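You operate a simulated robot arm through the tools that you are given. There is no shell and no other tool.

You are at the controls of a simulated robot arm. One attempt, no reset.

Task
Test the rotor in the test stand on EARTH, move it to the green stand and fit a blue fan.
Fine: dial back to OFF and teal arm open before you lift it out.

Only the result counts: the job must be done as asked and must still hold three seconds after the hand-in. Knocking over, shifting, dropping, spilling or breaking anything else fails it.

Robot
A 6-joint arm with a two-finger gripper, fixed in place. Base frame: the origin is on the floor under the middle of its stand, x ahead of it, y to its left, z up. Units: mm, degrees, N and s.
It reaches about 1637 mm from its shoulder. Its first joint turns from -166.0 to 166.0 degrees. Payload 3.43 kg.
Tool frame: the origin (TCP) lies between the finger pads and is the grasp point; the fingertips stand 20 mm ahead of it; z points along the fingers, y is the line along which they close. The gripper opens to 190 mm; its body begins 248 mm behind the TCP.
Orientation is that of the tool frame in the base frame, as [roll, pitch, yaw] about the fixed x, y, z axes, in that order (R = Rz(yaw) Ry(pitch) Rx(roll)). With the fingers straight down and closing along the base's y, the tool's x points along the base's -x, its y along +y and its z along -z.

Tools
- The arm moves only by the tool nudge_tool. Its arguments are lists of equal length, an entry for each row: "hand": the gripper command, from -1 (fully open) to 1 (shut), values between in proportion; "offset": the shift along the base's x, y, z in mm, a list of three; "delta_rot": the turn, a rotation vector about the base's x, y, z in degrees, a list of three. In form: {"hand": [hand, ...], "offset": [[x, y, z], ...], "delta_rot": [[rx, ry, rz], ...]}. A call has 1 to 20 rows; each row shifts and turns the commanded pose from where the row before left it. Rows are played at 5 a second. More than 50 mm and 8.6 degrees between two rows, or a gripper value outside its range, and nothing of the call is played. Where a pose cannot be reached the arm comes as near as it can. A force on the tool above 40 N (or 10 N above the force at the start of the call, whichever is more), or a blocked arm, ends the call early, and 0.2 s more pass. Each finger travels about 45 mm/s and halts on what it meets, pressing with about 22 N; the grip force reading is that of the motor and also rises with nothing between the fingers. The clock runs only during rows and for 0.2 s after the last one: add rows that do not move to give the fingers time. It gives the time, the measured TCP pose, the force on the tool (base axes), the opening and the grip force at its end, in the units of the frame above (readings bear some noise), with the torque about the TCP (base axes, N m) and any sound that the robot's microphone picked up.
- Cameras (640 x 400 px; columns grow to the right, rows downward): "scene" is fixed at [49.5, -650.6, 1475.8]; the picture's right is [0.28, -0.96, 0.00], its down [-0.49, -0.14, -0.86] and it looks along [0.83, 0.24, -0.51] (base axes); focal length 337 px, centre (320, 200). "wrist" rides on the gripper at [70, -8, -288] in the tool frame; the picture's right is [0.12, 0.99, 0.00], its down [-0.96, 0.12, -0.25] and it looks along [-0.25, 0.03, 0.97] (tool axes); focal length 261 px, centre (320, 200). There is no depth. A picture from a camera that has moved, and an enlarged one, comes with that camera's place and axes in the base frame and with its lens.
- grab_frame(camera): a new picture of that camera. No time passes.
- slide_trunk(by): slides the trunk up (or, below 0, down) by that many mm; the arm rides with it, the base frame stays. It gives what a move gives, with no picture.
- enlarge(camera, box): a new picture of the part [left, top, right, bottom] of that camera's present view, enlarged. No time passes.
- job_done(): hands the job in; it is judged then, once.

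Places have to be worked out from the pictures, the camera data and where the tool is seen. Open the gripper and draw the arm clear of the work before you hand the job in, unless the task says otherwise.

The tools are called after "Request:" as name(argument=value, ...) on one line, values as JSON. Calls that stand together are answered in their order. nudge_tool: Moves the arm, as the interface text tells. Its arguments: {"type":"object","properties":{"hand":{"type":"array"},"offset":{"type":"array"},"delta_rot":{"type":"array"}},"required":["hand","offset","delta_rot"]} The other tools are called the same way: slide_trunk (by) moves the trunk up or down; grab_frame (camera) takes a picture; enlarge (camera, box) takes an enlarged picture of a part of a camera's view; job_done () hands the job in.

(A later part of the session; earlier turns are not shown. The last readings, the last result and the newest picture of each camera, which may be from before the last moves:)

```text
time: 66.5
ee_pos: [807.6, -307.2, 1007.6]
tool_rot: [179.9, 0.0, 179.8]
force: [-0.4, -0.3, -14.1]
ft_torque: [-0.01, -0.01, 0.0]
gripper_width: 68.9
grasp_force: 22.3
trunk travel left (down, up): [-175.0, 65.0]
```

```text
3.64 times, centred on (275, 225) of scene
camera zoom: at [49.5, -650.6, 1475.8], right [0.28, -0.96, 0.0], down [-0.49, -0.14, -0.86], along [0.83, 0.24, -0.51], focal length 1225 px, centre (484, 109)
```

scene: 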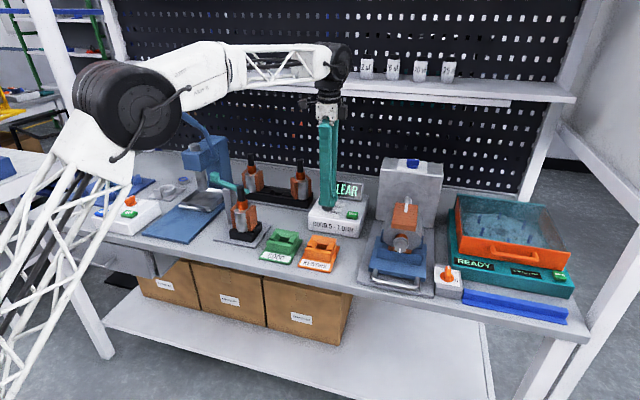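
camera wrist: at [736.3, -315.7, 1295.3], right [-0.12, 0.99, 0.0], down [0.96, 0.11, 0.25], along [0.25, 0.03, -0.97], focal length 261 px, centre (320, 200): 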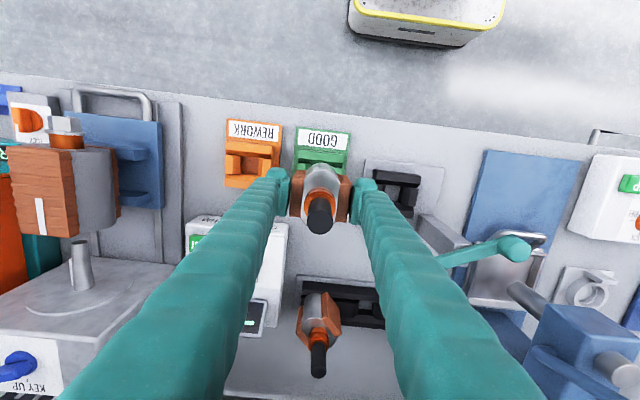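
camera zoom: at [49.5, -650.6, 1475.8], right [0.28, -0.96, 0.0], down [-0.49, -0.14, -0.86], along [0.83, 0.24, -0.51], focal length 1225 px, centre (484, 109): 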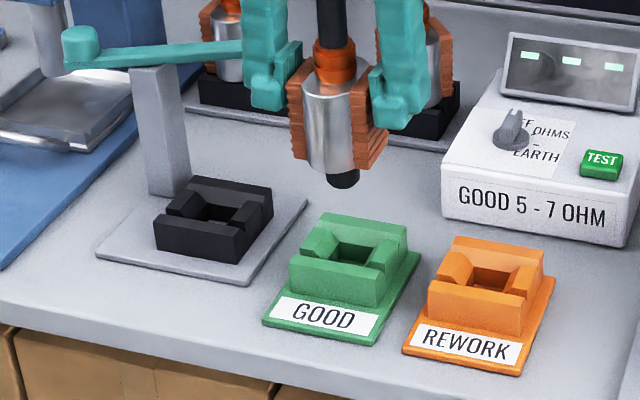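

The rotor has a lower shaft stub that must enter the pocket hole. I'll measure alignment more carefully from both cameras before lowering.

Request:
enlarge(camera="scene", box=[255, 195, 315, 270])

Request:
enlarge(camera="wrist", box=[270, 110, 370, 250])

```text
5.33 times, centred on (285, 232) of scene
camera zoom: at [49.5, -650.6, 1475.8], right [0.28, -0.96, 0.0], down [-0.49, -0.14, -0.86], along [0.83, 0.24, -0.51], focal length 1797 px, centre (507, 27)
```

zoom: 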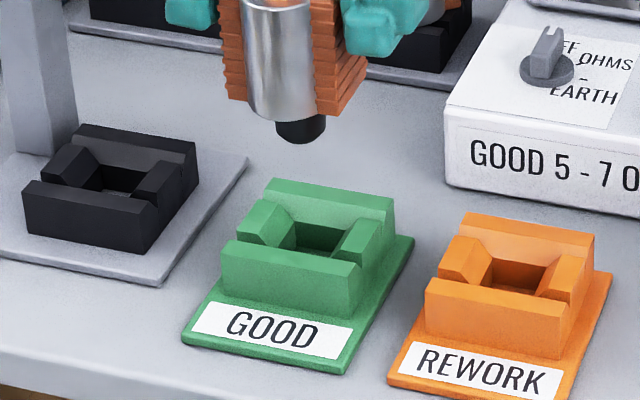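

```text
2.86 times, centred on (320, 180) of wrist
camera zoom: at [736.3, -315.7, 1295.3], right [-0.12, 0.99, 0.0], down [0.96, 0.11, 0.25], along [0.25, 0.03, -0.97], focal length 745 px, centre (320, 257)
```

zoom: 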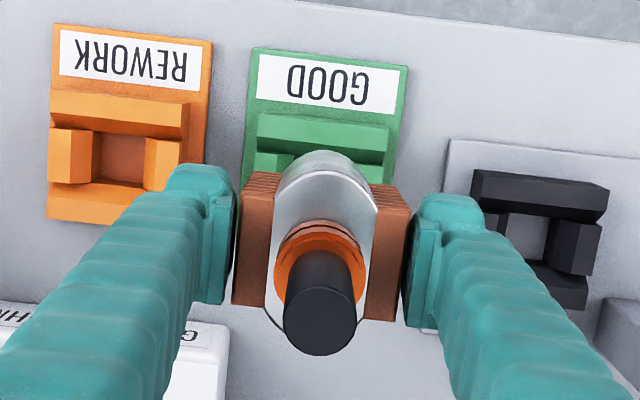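

Both stands' bar tops are at the same height (z≈865) and the pocket centre is ~1–2 mm further -y. I correct (-0.7,-1.8) and lower most of the way.

Request:
nudge_tool(hand=[1, 1, 1, 1, 1, 1], offset=[[-0.7, -1.8, 0], [0, 0, -25], [0, 0, -25], [0, 0, -20], [0, 0, 0], [0, 0, 0]], delta_rot=[[0, 0, 0], [0, 0, 0], [0, 0, 0], [0, 0, 0], [0, 0, 0], [0, 0, 0]])

Request:
enlarge(camera="scene", box=[255, 195, 315, 270])

Request:
enlarge(camera="wrist", box=[270, 110, 370, 250])

```text
time: 67.9
ee_pos: [805.5, -310.4, 935.7]
tool_rot: [180.0, 0.0, 179.9]
force: [-0.1, 0.5, -13.3]
ft_torque: [0.02, 0.0, -0.01]
gripper_width: 69.3
grasp_force: 21.8
trunk travel left (down, up): [-175.0, 65.0]
```

```text
5.33 times, centred on (285, 232) of scene
camera zoom: at [49.5, -650.6, 1475.8], right [0.28, -0.96, 0.0], down [-0.49, -0.14, -0.86], along [0.83, 0.24, -0.51], focal length 1797 px, centre (507, 27)
```

zoom: 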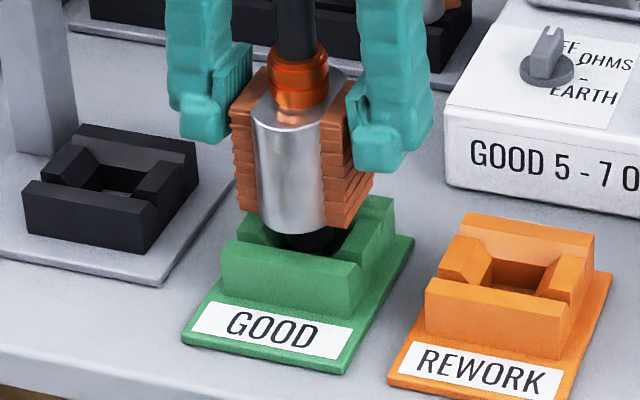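

```text
2.86 times, centred on (320, 180) of wrist
camera zoom: at [734.4, -317.4, 1224.2], right [-0.12, 0.99, 0.0], down [0.96, 0.11, 0.25], along [0.25, 0.03, -0.97], focal length 745 px, centre (320, 257)
```

zoom: 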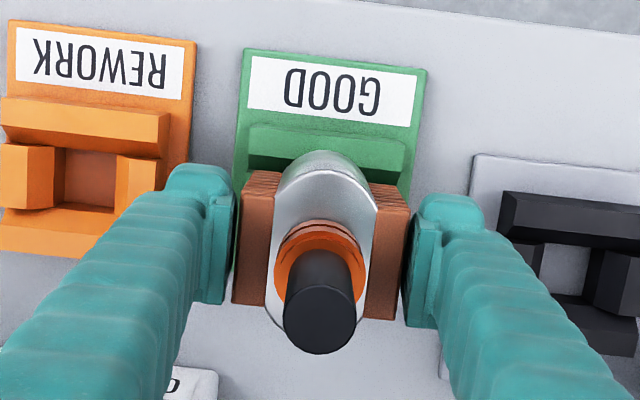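

Stub is inside the pocket outline. Lowering slowly while watching the force.

Request:
nudge_tool(hand=[1, 1, 1, 1, 1, 1], offset=[[0, 0, -4], [0, 0, -4], [0, 0, -4], [0, 0, -3], [0, 0, -3], [0, 0, 0]], delta_rot=[[0, 0, 0], [0, 0, 0], [0, 0, 0], [0, 0, 0], [0, 0, 0], [0, 0, 0]])

Request:
enlarge(camera="scene", box=[255, 195, 315, 270])

```text
time: 69.3
ee_pos: [807.1, -309.1, 919.5]
tool_rot: [179.8, -0.1, 180.0]
force: [-5.3, -0.4, -9.8]
ft_torque: [0.01, 0.25, 0.01]
gripper_width: 69.2
grasp_force: 21.7
trunk travel left (down, up): [-175.0, 65.0]
```

```text
5.33 times, centred on (285, 232) of scene
camera zoom: at [49.5, -650.6, 1475.8], right [0.28, -0.96, 0.0], down [-0.49, -0.14, -0.86], along [0.83, 0.24, -0.51], focal length 1797 px, centre (507, 27)
```

zoom: 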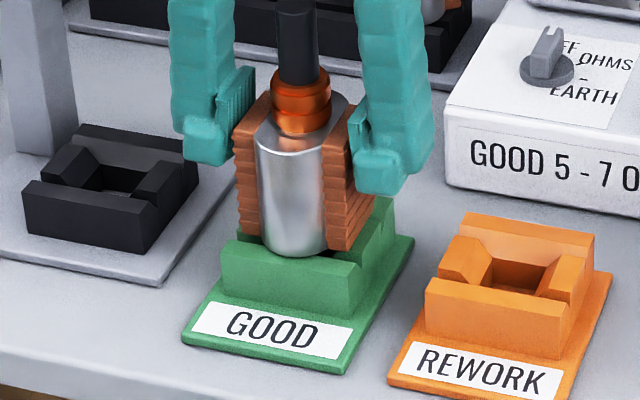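

A light -5 N push in x means the +x chamfer is guiding it; I shift -1.5 mm in x and keep lowering.

Request:
nudge_tool(hand=[1, 1, 1, 1, 1], offset=[[-1.5, 0, 0], [0, 0, -2], [0, 0, -2], [0, 0, -2], [0, 0, 0]], delta_rot=[[0, 0, 0], [0, 0, 0], [0, 0, 0], [0, 0, 0], [0, 0, 0]])

```text
time: 70.5
ee_pos: [806.8, -310.0, 914.1]
tool_rot: [179.9, 0.1, 179.9]
force: [1.3, 4.0, 19.2]
ft_torque: [-0.01, -0.03, 0.03]
gripper_width: 69.5
grasp_force: 21.8
trunk travel left (down, up): [-175.0, 65.0]
```

Upward 19 N at z≈914, it may be seated or caught; let me look before going on.

Request:
enlarge(camera="scene", box=[255, 195, 315, 270])

Request:
enlarge(camera="scene", box=[262, 215, 302, 265])

Request:
enlarge(camera="wrist", box=[270, 110, 370, 250])

```text
5.33 times, centred on (285, 232) of scene
camera zoom: at [49.5, -650.6, 1475.8], right [0.28, -0.96, 0.0], down [-0.49, -0.14, -0.86], along [0.83, 0.24, -0.51], focal length 1797 px, centre (507, 27)
```

zoom: 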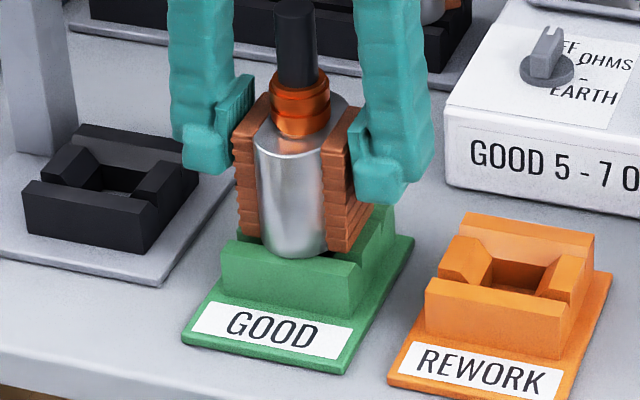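

```text
8.00 times, centred on (282, 240) of scene
camera zoom: at [49.5, -650.6, 1475.8], right [0.28, -0.96, 0.0], down [-0.49, -0.14, -0.86], along [0.83, 0.24, -0.51], focal length 2696 px, centre (624, -120)
```

zoom: 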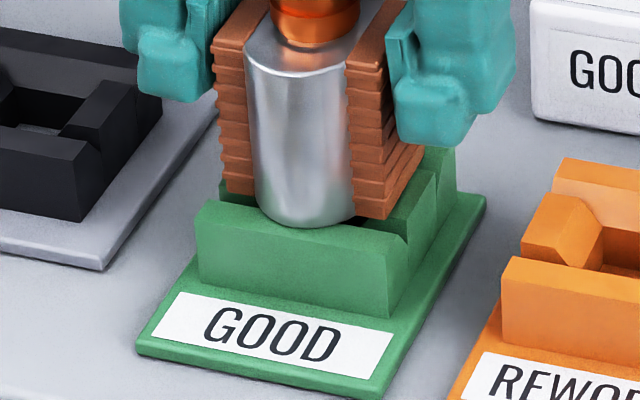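

```text
2.86 times, centred on (320, 180) of wrist
camera zoom: at [734.1, -317.1, 1203.4], right [-0.12, 0.99, 0.0], down [0.96, 0.11, 0.25], along [0.25, 0.03, -0.97], focal length 745 px, centre (320, 257)
```

zoom: 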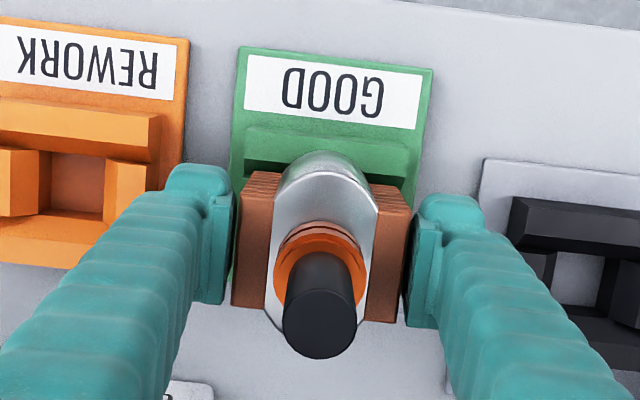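

The rotor seems ~5 mm short of seated, with a +4 N push in y. I raise slightly, shift +1.5 mm in y, and lower again gently.

Request:
nudge_tool(hand=[1, 1, 1, 1, 1, 1], offset=[[0, 0, 4], [0, 1.5, 0], [0, 0, -2], [0, 0, -1], [0, 0, -1], [0, 0, 0]], delta_rot=[[0, 0, 0], [0, 0, 0], [0, 0, 0], [0, 0, 0], [0, 0, 0], [0, 0, 0]])

```text
time: 71.9
ee_pos: [805.8, -309.9, 914.6]
tool_rot: [180.0, 0.1, 179.8]
force: [4.5, -9.6, 13.4]
ft_torque: [0.01, 0.47, 0.11]
gripper_width: 69.6
grasp_force: 21.2
trunk travel left (down, up): [-175.0, 65.0]
```

The lateral forces show it's captured in the pocket, and earlier pictures show the rotor slid ~6 mm in the grip on lifting, so z≈914 may well be seated. I'll check the shaft-top height in the scene view.

Request:
enlarge(camera="scene", box=[250, 170, 330, 270])

Request:
enlarge(camera="scene", box=[265, 225, 300, 260])

```text
4.00 times, centred on (290, 220) of scene
camera zoom: at [49.5, -650.6, 1475.8], right [0.28, -0.96, 0.0], down [-0.49, -0.14, -0.86], along [0.83, 0.24, -0.51], focal length 1348 px, centre (440, 120)
```

zoom: 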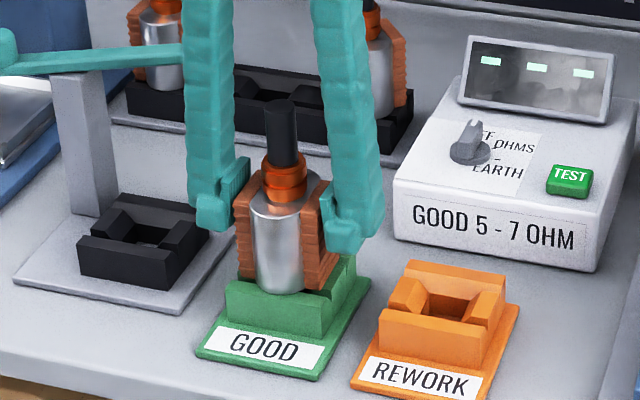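

```text
11.43 times, centred on (282, 242) of scene
camera zoom: at [49.5, -650.6, 1475.8], right [0.28, -0.96, 0.0], down [-0.49, -0.14, -0.86], along [0.83, 0.24, -0.51], focal length 3851 px, centre (749, -286)
```

zoom: 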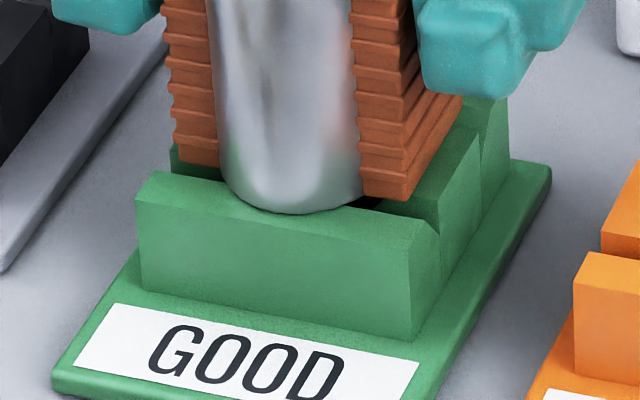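

Shaft top computes to z≈1003 and the core sits against the bars just as it did in the test stand, so it's seated. I relieve the side load and open the gripper.

Request:
nudge_tool(hand=[1, 1, 0.2, 0, 0, 0], offset=[[0, -1, 0], [0, 0, 1], [0, 0, 0], [0, 0, 0], [0, 0, 0], [0, 0, 0]], delta_rot=[[0, 0, 0], [0, 0, 0], [0, 0, 0], [0, 0, 0], [0, 0, 0], [0, 0, 0]])

Request:
enlarge(camera="scene", box=[250, 170, 330, 270])

Request:
enlarge(camera="wrist", box=[240, 110, 400, 270])

```text
time: 73.3
ee_pos: [806.0, -309.4, 913.9]
tool_rot: [-180.0, 0.0, 179.9]
force: [-0.8, 0.5, 1.4]
ft_torque: [0.02, 0.01, 0.04]
gripper_width: 95.1
grasp_force: 0.1
trunk travel left (down, up): [-175.0, 65.0]
```

```text
4.00 times, centred on (290, 220) of scene
camera zoom: at [49.5, -650.6, 1475.8], right [0.28, -0.96, 0.0], down [-0.49, -0.14, -0.86], along [0.83, 0.24, -0.51], focal length 1348 px, centre (440, 120)
```

zoom: 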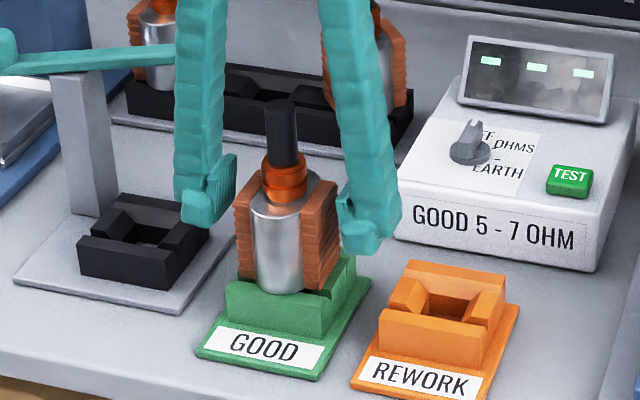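

```text
2.50 times, centred on (320, 190) of wrist
camera zoom: at [734.3, -317.3, 1202.7], right [-0.12, 0.99, 0.0], down [0.96, 0.11, 0.25], along [0.25, 0.03, -0.97], focal length 652 px, centre (320, 225)
```

zoom: 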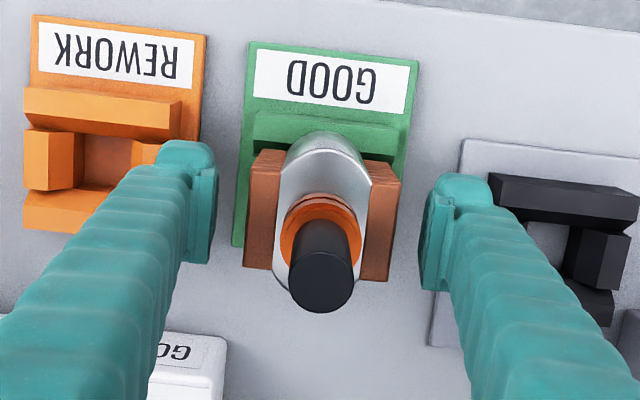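

The rotor stands upright and free in the green stand. I lift straight up and retreat; next I'll look for the fan, going over to the drawer side.

Request:
nudge_tool(hand=[0, 0, 0, 0, 0, 0, 0, 0, 0, 0, 0], offset=[[0, 0, 20], [0, 0, 40], [0, 0, 45], [0, 0, 45], [0, 0, 45], [0, 0, 35], [-45, 0, 0], [-45, 10, 0], [-45, 15, 0], [-40, 20, 0], [0, 0, 0]], delta_rot=[[0, 0, 0], [0, 0, 0], [0, 0, 0], [0, 0, 0], [0, 0, 0], [0, 0, 0], [0, 0, 0], [0, 0, 0], [0, 0, 0], [0, 0, 0], [0, 0, 0]])

Request:
grab_frame(camera="scene")

Request:
grab_frame(camera="wrist")

```text
time: 75.7
ee_pos: [624.9, -261.5, 1145.4]
tool_rot: [-180.0, -0.1, 179.8]
force: [-0.9, 0.4, -0.4]
ft_torque: [-0.08, -0.08, -0.01]
gripper_width: 94.9
grasp_force: 0.1
trunk travel left (down, up): [-175.0, 65.0]
```

```text
taken
```

scene: 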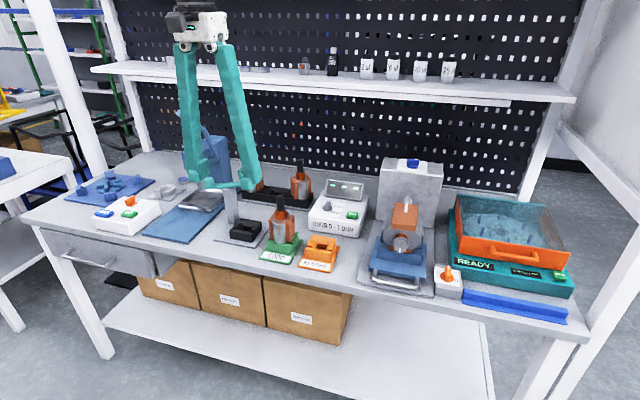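

```text
taken
camera wrist: at [552.8, -269.7, 1434.3], right [-0.12, 0.99, 0.0], down [0.96, 0.11, 0.25], along [0.25, 0.03, -0.97], focal length 261 px, centre (320, 200)
```

wrist: 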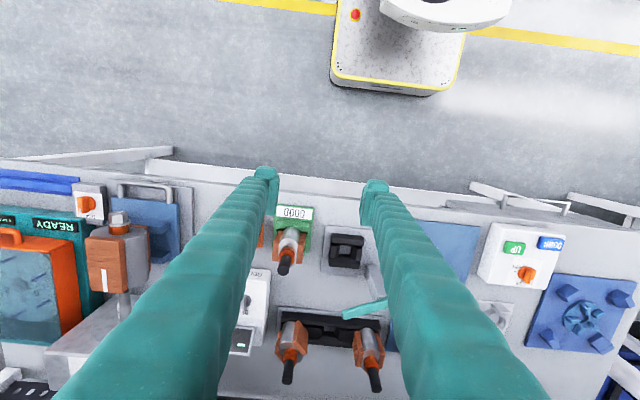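

Rotor is standing well. Now across to the drawer side at x≈560, then I'll look closely at the wheel and the drawer.

Request:
nudge_tool(hand=[0.3, 0.5, 0.7, 0.7, 0.7, 0.7, 0.7, 0.7, 0.7, 0.7, 0.7, 0.7, 0.7, 0.7], offset=[[-5, 46, 0], [-5, 46, 0], [-5, 46, 0], [-5, 46, 0], [-5, 46, 0], [-5, 46, 0], [-5, 46, 0], [-5, 46, 0], [-5, 46, 0], [-5, 46, 0], [-5, 46, 0], [-5, 46, 0], [-5, 46, 0], [0, 0, 0]], delta_rot=[[0, 0, 0], [0, 0, 0], [0, 0, 0], [0, 0, 0], [0, 0, 0], [0, 0, 0], [0, 0, 0], [0, 0, 0], [0, 0, 0], [0, 0, 0], [0, 0, 0], [0, 0, 0], [0, 0, 0], [0, 0, 0]])

Request:
grab_frame(camera="wrist")

Request:
enlarge(camera="wrist", box=[280, 200, 420, 340])

```text
time: 78.7
ee_pos: [566.2, 334.0, 1143.2]
tool_rot: [180.0, 0.0, 179.9]
force: [-0.4, -0.3, 0.1]
ft_torque: [-0.03, 0.05, 0.01]
gripper_width: 28.3
grasp_force: 0.1
trunk travel left (down, up): [-175.0, 65.0]
```

```text
taken
camera wrist: at [493.3, 325.7, 1432.0], right [-0.12, 0.99, 0.0], down [0.96, 0.11, 0.25], along [0.25, 0.03, -0.97], focal length 261 px, centre (320, 200)
```

wrist: 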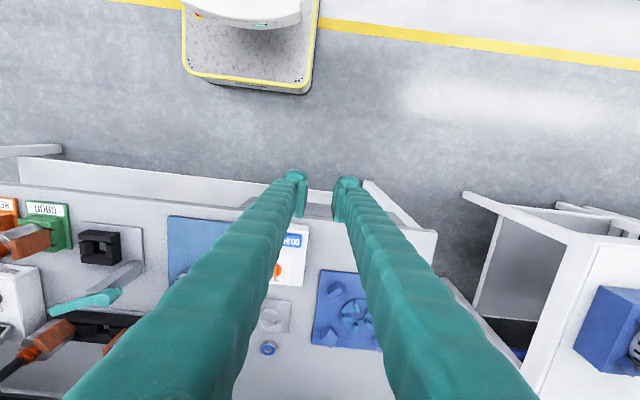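

```text
2.86 times, centred on (350, 270) of wrist
camera zoom: at [493.3, 325.7, 1432.0], right [-0.12, 0.99, 0.0], down [0.96, 0.11, 0.25], along [0.25, 0.03, -0.97], focal length 745 px, centre (234, 0)
```

zoom: 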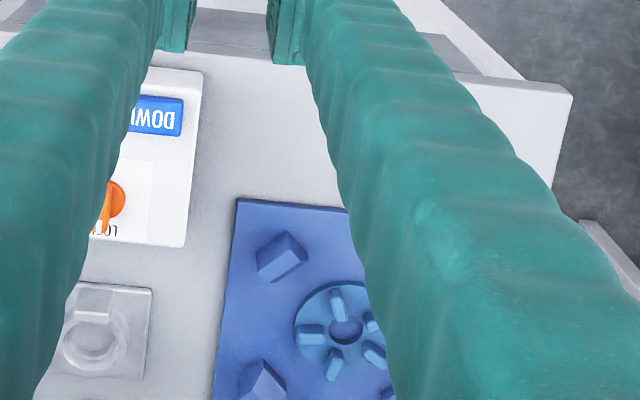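

Now I rotate to yaw 90° and pitch the tool 45° forward so the camera looks at the drawer front and handle.

Request:
nudge_tool(hand=[0.7, 0.7, 0.7, 0.7, 0.7, 0.7, 0.7, 0.7, 0.7, 0.7, 0.7, 0.7, 0.7, 0.7, 0.7, 0.7, 0.7, 0.7], offset=[[0, 0, 0], [0, 0, 0], [0, 0, 0], [0, 0, 0], [0, 0, 0], [0, 0, 0], [0, 0, 0], [0, 0, 0], [0, 0, 0], [0, 0, 0], [0, 0, 0], [-5, 0, -20], [-5, 0, -20], [-5, 0, -20], [-5, 0, -20], [-5, 0, -20], [0, 0, -20], [0, 0, 0]], delta_rot=[[0, 0, -8.2], [0, 0, -8.2], [0, 0, -8.2], [0, 0, -8.2], [0, 0, -8.2], [0, 0, -8.2], [0, 0, -8.2], [0, 0, -8.2], [0, 0, -8.2], [0, 0, -8.2], [0, 0, -8], [0, -8, 0], [0, -8, 0], [0, -8, 0], [0, -8, 0], [0, -8, 0], [0, -5, 0], [0, 0, 0]])

Request:
grab_frame(camera="wrist")

Request:
grab_frame(camera="scene")

```text
time: 82.5
ee_pos: [554.3, 322.0, 1040.4]
tool_rot: [136.4, 0.0, 90.9]
force: [0.5, 0.1, 0.8]
ft_torque: [0.02, -0.03, 0.03]
gripper_width: 28.6
grasp_force: 0.1
out of reach, approached as far as the arm can: row 17
trunk travel left (down, up): [-175.0, 65.0]
```

```text
taken
camera wrist: at [346.8, 389.4, 1244.8], right [0.72, 0.13, 0.69], down [-0.07, -0.96, 0.26], along [0.69, -0.24, -0.68], focal length 261 px, centre (320, 200)
```

wrist: 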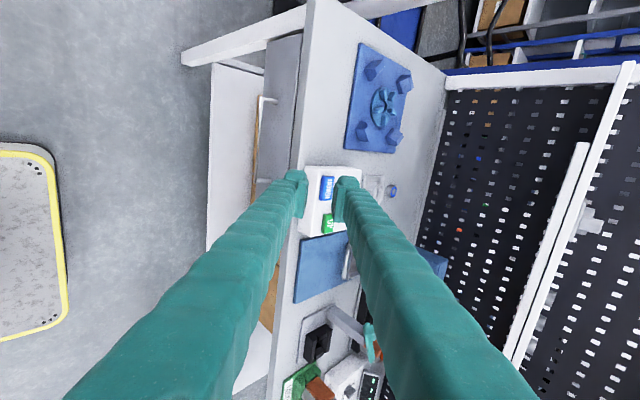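

```text
taken
```

scene: 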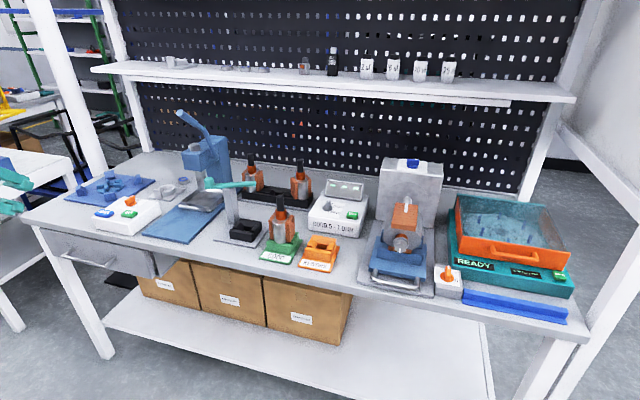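

The inner reach limit shows up with this pose. Let me zoom in on the drawer from here and on the nest wheel's edge.

Request:
enlarge(camera="wrist", box=[200, 20, 320, 200])

Request:
enlarge(camera="wrist", box=[340, 40, 420, 160])

```text
2.22 times, centred on (260, 110) of wrist
camera zoom: at [346.8, 389.4, 1244.8], right [0.72, 0.13, 0.69], down [-0.07, -0.96, 0.26], along [0.69, -0.24, -0.68], focal length 579 px, centre (453, 400)
```

zoom: 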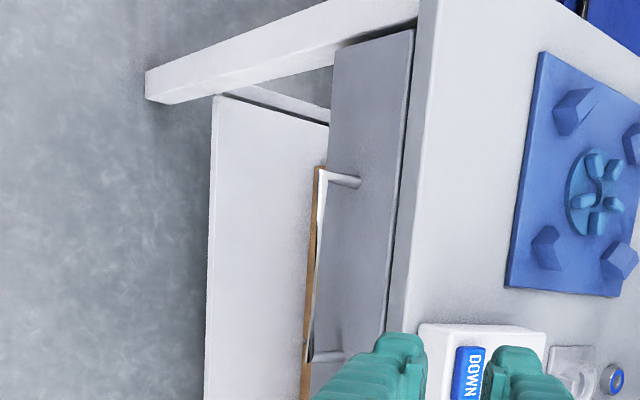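

```text
3.33 times, centred on (380, 100) of wrist
camera zoom: at [346.8, 389.4, 1244.8], right [0.72, 0.13, 0.69], down [-0.07, -0.96, 0.26], along [0.69, -0.24, -0.68], focal length 869 px, centre (120, 533)
```

zoom: 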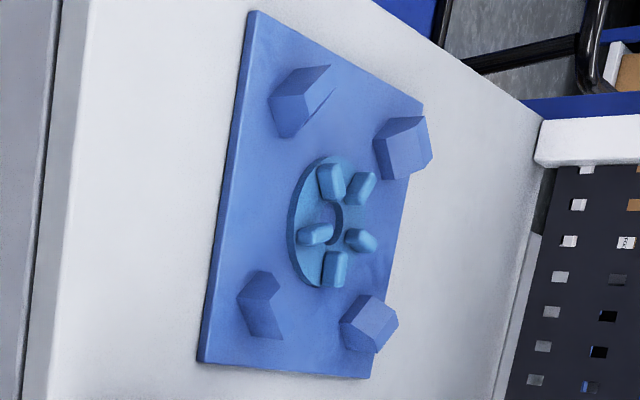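

The wheel is a separate lighter-blue disc with blades and its ~31 mm hole just suits the 23 mm shaft above the 35 mm commutator, so it looks like a loose fan. I'll test it gently by gripping its rim; first I bring the tool back to vertical, yaw 180.

Request:
nudge_tool(hand=[0, 0, 0, 0, 0, 0, 0, 0, 0, 0, 0, 0, 0, 0, 0, 0, 0, 0, 0], offset=[[10, 0, 0], [10, 0, 0], [10, 0, 0], [10, 0, 0], [10, 0, 0], [0, 0, 0], [20, 10, 0], [20, 10, 0], [20, 10, 0], [20, 10, 0], [20, 10, 0], [20, 10, 0], [20, 10, 0], [20, 10, 0], [20, 10, 0], [20, 10, 0], [20, 10, 0], [0, 0, 0], [0, 0, 0]], delta_rot=[[0, 8.5, 0], [0, 8.5, 0], [0, 8.5, 0], [0, 8.5, 0], [0, 8.5, 0], [0, 1.1, 0], [0, 0, 8.1], [0, 0, 8.1], [0, 0, 8.1], [0, 0, 8.1], [0, 0, 8.1], [0, 0, 8.1], [0, 0, 8.1], [0, 0, 8.1], [0, 0, 8.1], [0, 0, 8.1], [0, 0, 8.1], [0, 0, 0], [0, 0, 0]])

Request:
grab_frame(camera="wrist")

```text
time: 86.5
ee_pos: [824.9, 433.3, 1041.2]
tool_rot: [178.5, -0.1, 178.9]
force: [0.3, -0.2, -0.1]
ft_torque: [0.01, 0.03, 0.03]
gripper_width: 95.1
grasp_force: 0.0
trunk travel left (down, up): [-175.0, 65.0]
```

```text
taken
camera wrist: at [753.6, 419.9, 1329.7], right [-0.1, 0.99, 0.02], down [0.96, 0.09, 0.25], along [0.25, 0.05, -0.97], focal length 261 px, centre (320, 200)
```

wrist: 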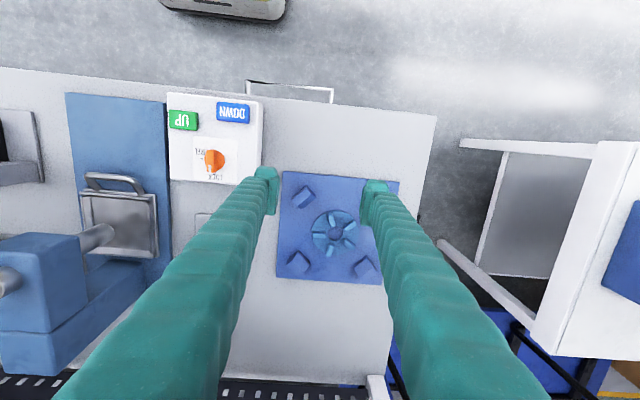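

Small attitude fix (roll 1.5°, yaw 1.1°), then move above the wheel with a 120 mm opening.

Request:
nudge_tool(hand=[-0.26, -0.26, -0.26, -0.26, -0.26, -0.26], offset=[[0, 0, 0], [40, 15, -20], [40, 18, -25], [40, 18, -25], [4, 2, -10], [0, 0, 0]], delta_rot=[[-1.5, 0, 1.1], [0, 0, 0], [0, 0, 0], [0, 0, 0], [0, 0, 0], [0, 0, 0]])

Request:
grab_frame(camera="wrist")

Request:
enlarge(camera="wrist", box=[260, 110, 380, 230])

Request:
grab_frame(camera="scene")

```text
refused: row 3 steps farther than a row can; nothing moved
```

```text
taken
camera wrist: at [753.6, 419.9, 1329.7], right [-0.1, 0.99, 0.02], down [0.96, 0.09, 0.25], along [0.25, 0.05, -0.97], focal length 261 px, centre (320, 200)
```

wrist: 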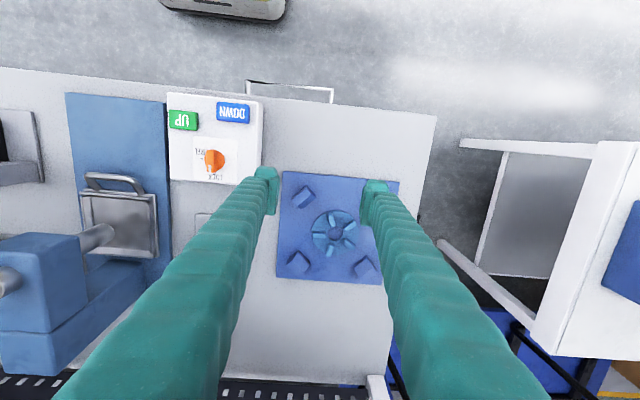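

```text
3.33 times, centred on (320, 170) of wrist
camera zoom: at [753.6, 419.9, 1329.7], right [-0.1, 0.99, 0.02], down [0.96, 0.09, 0.25], along [0.25, 0.05, -0.97], focal length 869 px, centre (320, 300)
```

zoom: 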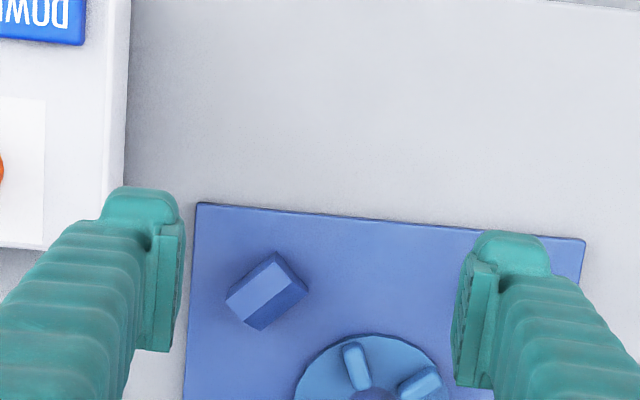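

```text
taken
```

scene: 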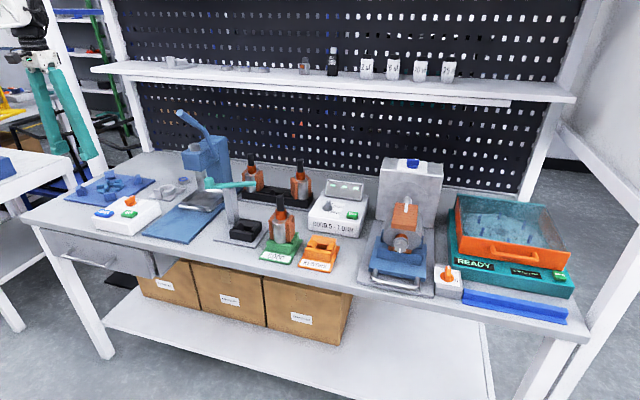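

One row was a bit too long; I resend it in smaller steps.

Request:
nudge_tool(hand=[-0.26, -0.26, -0.26, -0.26, -0.26, -0.26], offset=[[0, 0, 0], [32, 13, -20], [32, 14, -20], [32, 14, -20], [28, 12, -20], [0, 0, 0]], delta_rot=[[-1.5, 0, 1.1], [0, 0, 0], [0, 0, 0], [0, 0, 0], [0, 0, 0], [0, 0, 0]])

Request:
grab_frame(camera="wrist")

Request:
enlarge(camera="wrist", box=[260, 110, 380, 230])

```text
time: 87.9
ee_pos: [949.5, 486.0, 959.7]
tool_rot: [-179.9, -0.1, -179.9]
force: [0.1, -0.5, -0.1]
ft_torque: [-0.03, 0.06, 0.0]
gripper_width: 119.6
grasp_force: 0.1
trunk travel left (down, up): [-175.0, 65.0]
```

```text
taken
camera wrist: at [878.6, 478.0, 1248.5], right [-0.12, 0.99, 0.0], down [0.96, 0.12, 0.25], along [0.25, 0.03, -0.97], focal length 261 px, centre (320, 200)
```

wrist: 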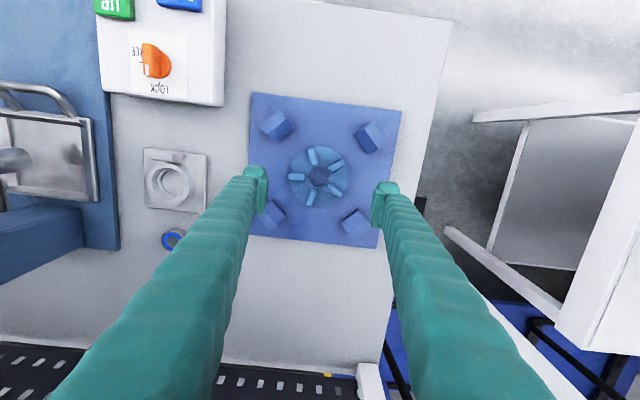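

```text
3.33 times, centred on (320, 170) of wrist
camera zoom: at [878.6, 478.0, 1248.5], right [-0.12, 0.99, 0.0], down [0.96, 0.12, 0.25], along [0.25, 0.03, -0.97], focal length 869 px, centre (320, 300)
```

zoom: 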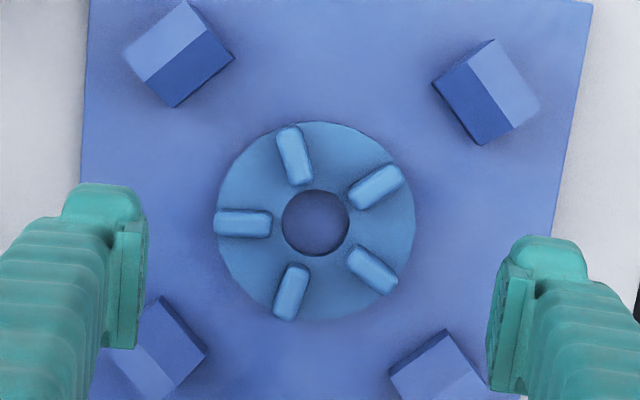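

The wheel centre is at (946.7,484.7), Ø94 mm, hole Ø32. The fingers clear the corner stops. I centre and descend toward the plate with force monitoring.

Request:
nudge_tool(hand=[-0.26, -0.26, -0.26, -0.26, -0.26, -0.26, -0.26], offset=[[-2.8, -1.3, -20], [0, 0, -25], [0, 0, -20], [0, 0, -15], [0, 0, -8], [0, 0, -4], [0, 0, 0]], delta_rot=[[0, 0, 0], [0, 0, 0], [0, 0, 0], [0, 0, 0], [0, 0, 0], [0, 0, 0], [0, 0, 0]])

Request:
enlarge(camera="wrist", box=[240, 110, 400, 270])

Request:
enlarge(camera="scene", box=[60, 130, 160, 220])

```text
time: 89.5
ee_pos: [946.0, 484.8, 868.7]
tool_rot: [-179.9, 0.0, -179.9]
force: [0.2, 0.5, -0.4]
ft_torque: [-0.02, 0.03, 0.02]
gripper_width: 119.7
grasp_force: 0.0
trunk travel left (down, up): [-175.0, 65.0]
```

```text
2.50 times, centred on (320, 190) of wrist
camera zoom: at [874.3, 476.7, 1157.5], right [-0.12, 0.99, 0.0], down [0.96, 0.12, 0.25], along [0.25, 0.03, -0.97], focal length 652 px, centre (320, 225)
```

zoom: 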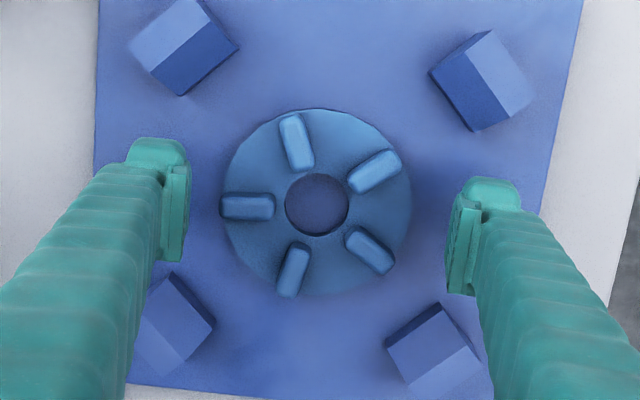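

```text
4.44 times, centred on (110, 175) of scene
camera zoom: at [49.5, -650.6, 1475.8], right [0.28, -0.96, 0.0], down [-0.49, -0.14, -0.86], along [0.83, 0.24, -0.51], focal length 1498 px, centre (1253, 311)
```

zoom: 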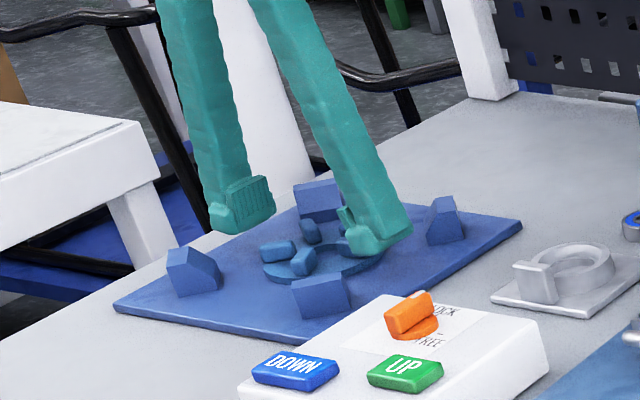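

Well centred. Lowering in small steps to find the plate surface.

Request:
nudge_tool(hand=[-0.26, -0.26, -0.26, -0.26, -0.26], offset=[[0, 0, -4], [0, 0, -4], [0, 0, -3], [0, 0, -3], [0, 0, 0]], delta_rot=[[0, 0, 0], [0, 0, 0], [0, 0, 0], [0, 0, 0], [0, 0, 0]])

Request:
enlarge(camera="scene", box=[80, 160, 140, 215])

```text
time: 90.7
ee_pos: [946.4, 483.7, 853.8]
tool_rot: [-179.9, 0.0, -179.9]
force: [0.2, 0.2, -0.3]
ft_torque: [0.03, -0.01, -0.04]
gripper_width: 119.4
grasp_force: 0.1
trunk travel left (down, up): [-175.0, 65.0]
```

```text
7.27 times, centred on (110, 188) of scene
camera zoom: at [49.5, -650.6, 1475.8], right [0.28, -0.96, 0.0], down [-0.49, -0.14, -0.86], along [0.83, 0.24, -0.51], focal length 2451 px, centre (1847, 291)
```

zoom: 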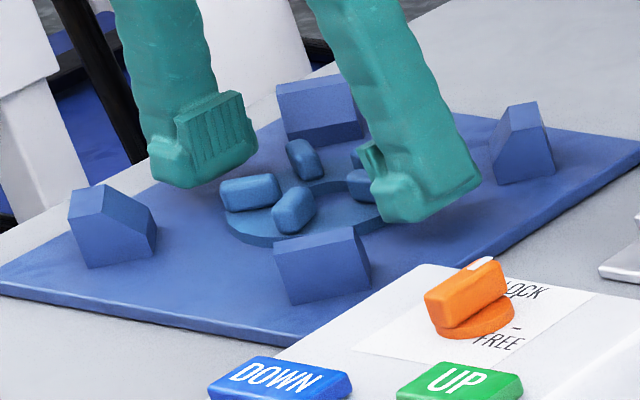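

Request:
nudge_tool(hand=[-0.26, -0.26, -0.26, -0.26], offset=[[0, 0, -3], [0, 0, -2], [0, 0, -2], [0, 0, 0]], delta_rot=[[0, 0, 0], [0, 0, 0], [0, 0, 0], [0, 0, 0]])

Request:
enlarge(camera="scene", box=[80, 160, 140, 215])

```text
time: 91.7
ee_pos: [946.4, 483.3, 848.6]
tool_rot: [-179.9, 0.1, -179.8]
force: [0.2, 0.7, 0.0]
ft_torque: [0.0, -0.01, -0.04]
gripper_width: 119.6
grasp_force: 0.1
trunk travel left (down, up): [-175.0, 65.0]
```

```text
7.27 times, centred on (110, 188) of scene
camera zoom: at [49.5, -650.6, 1475.8], right [0.28, -0.96, 0.0], down [-0.49, -0.14, -0.86], along [0.83, 0.24, -0.51], focal length 2451 px, centre (1847, 291)
```

zoom: 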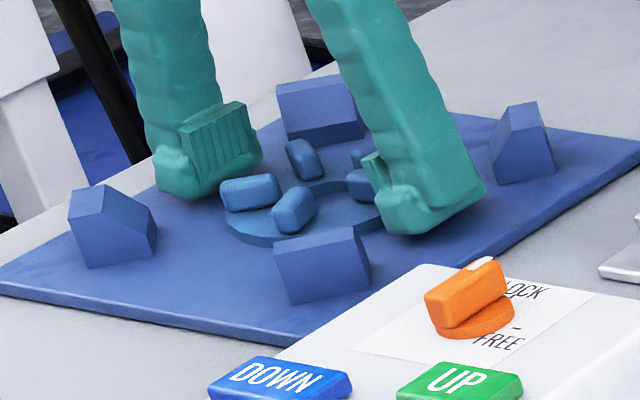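

Request:
nudge_tool(hand=[-0.26, -0.26, -0.26, -0.26], offset=[[0, 0, -2], [0, 0, -2], [0, 0, -1.5], [0, 0, 0]], delta_rot=[[0, 0, 0], [0, 0, 0], [0, 0, 0], [0, 0, 0]])

```text
time: 92.7
ee_pos: [945.9, 483.7, 846.8]
tool_rot: [179.9, 0.3, -179.9]
force: [15.3, 4.6, 36.4]
ft_torque: [-0.76, -0.12, 0.44]
gripper_width: 120.0
grasp_force: 0.5
trunk travel left (down, up): [-175.0, 65.0]
```

Contact with the plate at tip height ≈827. I back up ~4.5 mm in command to unload, then close on the rim.

Request:
nudge_tool(hand=[-0.26, -0.26, 0.0, 0.2, 1, 1, 1], offset=[[0, 0, 4.5], [0, 0, 0], [0, 0, 0], [0, 0, 0], [0, 0, 0], [0, 0, 0], [0, 0, 0]], delta_rot=[[0, 0, 0], [0, 0, 0], [0, 0, 0], [0, 0, 0], [0, 0, 0], [0, 0, 0], [0, 0, 0]])

Request:
enlarge(camera="wrist", box=[240, 110, 400, 270])

Request:
enlarge(camera="scene", box=[80, 160, 140, 215])

```text
time: 94.3
ee_pos: [945.6, 481.8, 846.9]
tool_rot: [-179.9, 0.1, 180.0]
force: [0.9, -6.8, 18.2]
ft_torque: [0.95, 0.0, -0.09]
gripper_width: 91.3
grasp_force: 22.2
trunk travel left (down, up): [-175.0, 65.0]
```

```text
2.50 times, centred on (320, 190) of wrist
camera zoom: at [873.6, 473.6, 1137.1], right [-0.12, 0.99, 0.0], down [0.96, 0.12, 0.25], along [0.25, 0.03, -0.97], focal length 652 px, centre (320, 225)
```

zoom: 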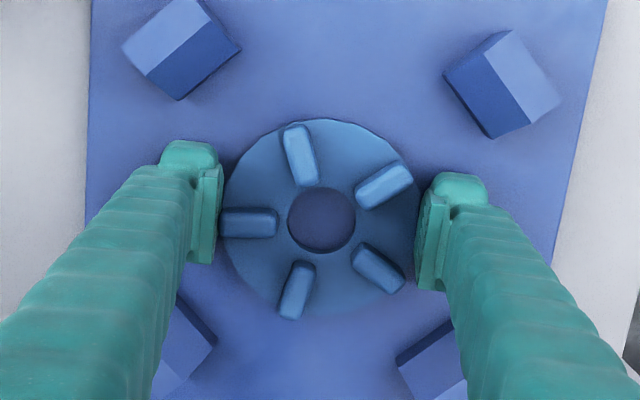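

```text
7.27 times, centred on (110, 188) of scene
camera zoom: at [49.5, -650.6, 1475.8], right [0.28, -0.96, 0.0], down [-0.49, -0.14, -0.86], along [0.83, 0.24, -0.51], focal length 2451 px, centre (1847, 291)
```

zoom: 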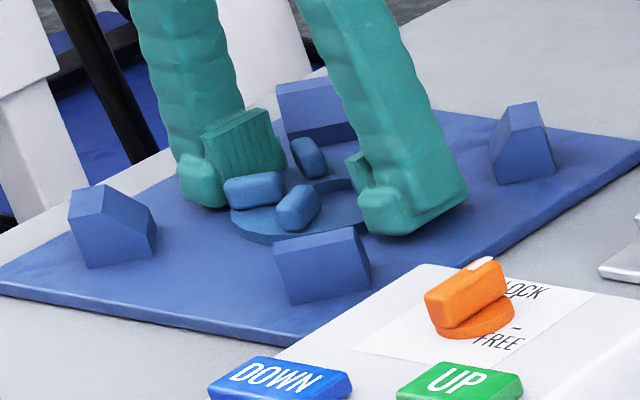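

It's gripped at 91.3 mm. Now a gentle lift of a few millimetres to see whether the wheel is loose.

Request:
nudge_tool(hand=[1, 1, 1, 1, 1], offset=[[0, 0, 2], [0, 0, 2], [0, 0, 2], [0, 0, 2], [0, 0, 0]], delta_rot=[[0, 0, 0], [0, 0, 0], [0, 0, 0], [0, 0, 0], [0, 0, 0]])

Request:
enlarge(camera="scene", box=[80, 160, 140, 215])

Request:
enlarge(camera="wrist", box=[240, 110, 400, 270])

```text
time: 95.5
ee_pos: [944.6, 485.9, 854.3]
tool_rot: [-179.9, -0.1, -179.9]
force: [0.5, 0.0, -0.4]
ft_torque: [0.01, 0.0, -0.02]
gripper_width: 91.4
grasp_force: 21.8
trunk travel left (down, up): [-175.0, 65.0]
```

```text
7.27 times, centred on (110, 188) of scene
camera zoom: at [49.5, -650.6, 1475.8], right [0.28, -0.96, 0.0], down [-0.49, -0.14, -0.86], along [0.83, 0.24, -0.51], focal length 2451 px, centre (1847, 291)
```

zoom: 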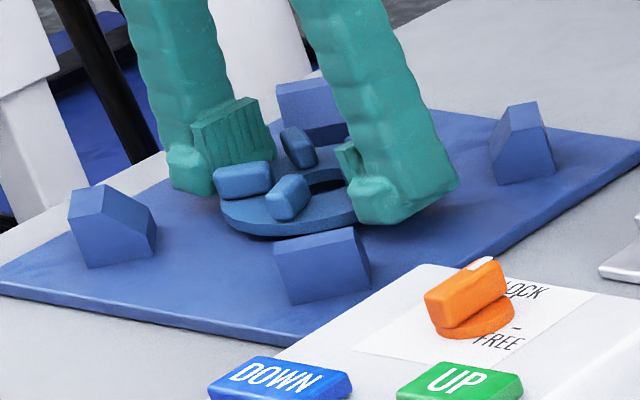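

```text
2.50 times, centred on (320, 190) of wrist
camera zoom: at [873.0, 476.6, 1143.6], right [-0.12, 0.99, 0.0], down [0.96, 0.12, 0.25], along [0.25, 0.03, -0.97], focal length 652 px, centre (320, 225)
```

zoom: 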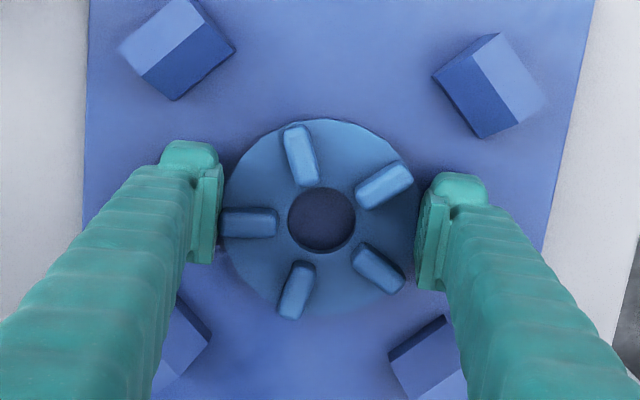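

The wheel lifts freely (it's light), a loose blue fan. I raise it and draw back toward x≈665, climbing as reach permits.

Request:
nudge_tool(hand=[1, 1, 1, 1, 1, 1, 1, 1, 1, 1, 1, 1, 1, 1], offset=[[0, 0, 10], [0, 0, 20], [0, 0, 25], [0, 0, 25], [-30, 0, 15], [-35, 0, 15], [-35, 0, 15], [-35, 0, 15], [-35, 0, 15], [-35, 0, 15], [-35, 0, 15], [-35, 0, 15], [0, 0, 0], [0, 0, 0]], delta_rot=[[0, 0, 0], [0, 0, 0], [0, 0, 0], [0, 0, 0], [0, 0, 0], [0, 0, 0], [0, 0, 0], [0, 0, 0], [0, 0, 0], [0, 0, 0], [0, 0, 0], [0, 0, 0], [0, 0, 0], [0, 0, 0]])

Request:
grab_frame(camera="wrist")

Request:
grab_frame(camera="scene")

```text
time: 98.5
ee_pos: [672.6, 485.3, 1052.9]
tool_rot: [-179.9, 0.0, -179.9]
force: [-0.1, 0.3, -1.2]
ft_torque: [0.03, 0.02, 0.02]
gripper_width: 91.1
grasp_force: 21.5
trunk travel left (down, up): [-175.0, 65.0]
```

```text
taken
camera wrist: at [601.3, 477.1, 1342.3], right [-0.12, 0.99, 0.0], down [0.96, 0.12, 0.25], along [0.25, 0.03, -0.97], focal length 261 px, centre (320, 200)
```

wrist: 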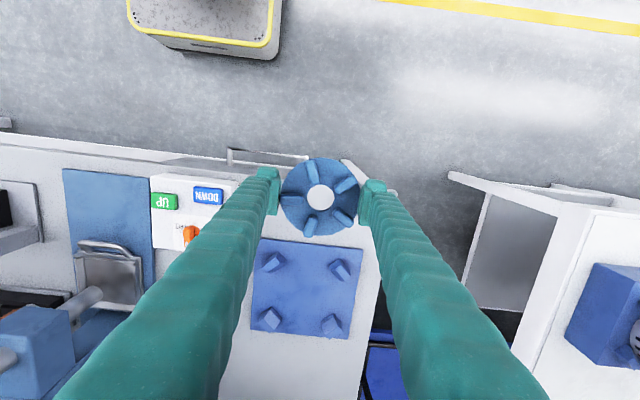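

```text
taken
```

scene: 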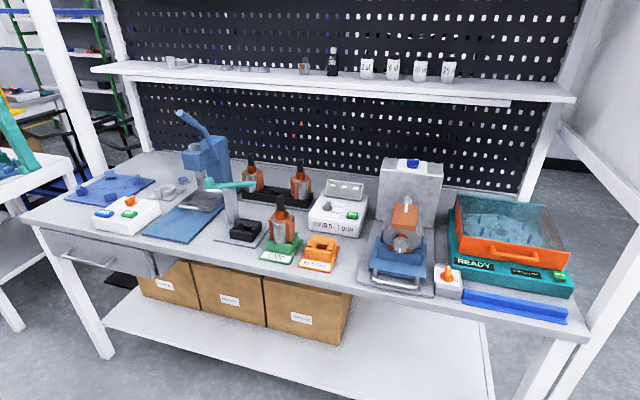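

The fan is securely held with its hole clear. I'll measure its centre relative to the TCP.

Request:
enlarge(camera="wrist", box=[265, 145, 375, 250])

```text
3.81 times, centred on (320, 198) of wrist
camera zoom: at [601.3, 477.1, 1342.3], right [-0.12, 0.99, 0.0], down [0.96, 0.12, 0.25], along [0.25, 0.03, -0.97], focal length 993 px, centre (320, 210)
```

zoom: 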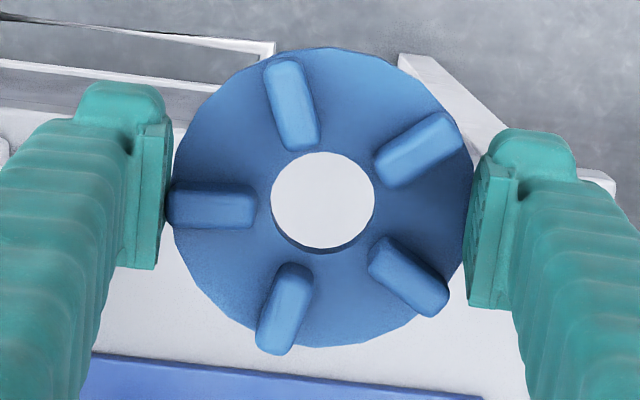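

Fan centre is only a few mm ahead of the TCP; I'll finalise alignment visually over the shaft. Now carrying it across at x≈672, z≈1053.

Request:
nudge_tool(hand=[1, 1, 1, 1, 1, 1, 1, 1, 1, 1, 1, 1, 1, 1, 1, 1, 1, 1, 1, 1], offset=[[0, -25, 0], [0, -40, 0], [0, -42, 0], [0, -42, 0], [0, -42, 0], [0, -42, 0], [0, -42, 0], [0, -42, 0], [0, -42, 0], [0, -42, 0], [0, -42, 0], [0, -42, 0], [0, -42, 0], [0, -42, 0], [0, -42, 0], [0, -42, 0], [0, -42, 0], [0, -42, 0], [0, -37, 0], [0, -20, 0]], delta_rot=[[0, 0, 0], [0, 0, 0], [0, 0, 0], [0, 0, 0], [0, 0, 0], [0, 0, 0], [0, 0, 0], [0, 0, 0], [0, 0, 0], [0, 0, 0], [0, 0, 0], [0, 0, 0], [0, 0, 0], [0, 0, 0], [0, 0, 0], [0, 0, 0], [0, 0, 0], [0, 0, 0], [0, 0, 0], [0, 0, 0]])

Request:
grab_frame(camera="wrist")

Request:
grab_frame(camera="scene")

```text
time: 102.7
ee_pos: [671.0, -311.0, 1053.8]
tool_rot: [-179.9, 0.0, -179.9]
force: [-0.1, 1.3, -1.0]
ft_torque: [-0.05, -0.01, 0.0]
gripper_width: 90.9
grasp_force: 22.7
trunk travel left (down, up): [-175.0, 65.0]
```

```text
taken
camera wrist: at [598.6, -318.6, 1342.6], right [-0.12, 0.99, 0.0], down [0.96, 0.12, 0.25], along [0.25, 0.03, -0.97], focal length 261 px, centre (320, 200)
```

wrist: 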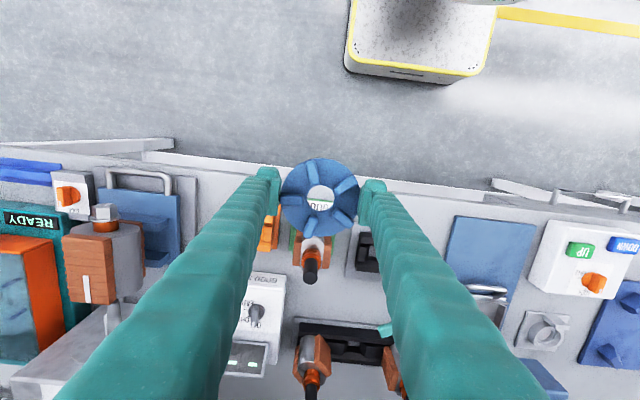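

```text
taken
```

scene: 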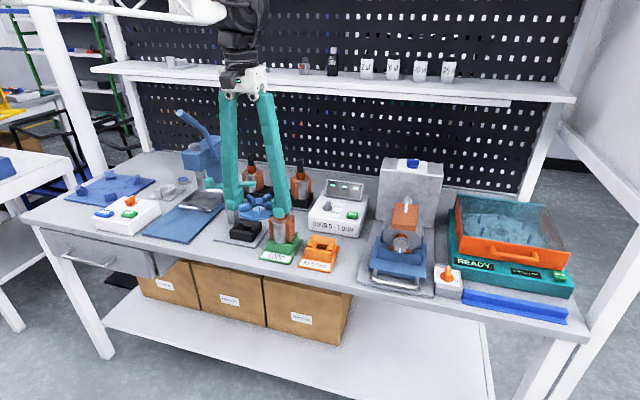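

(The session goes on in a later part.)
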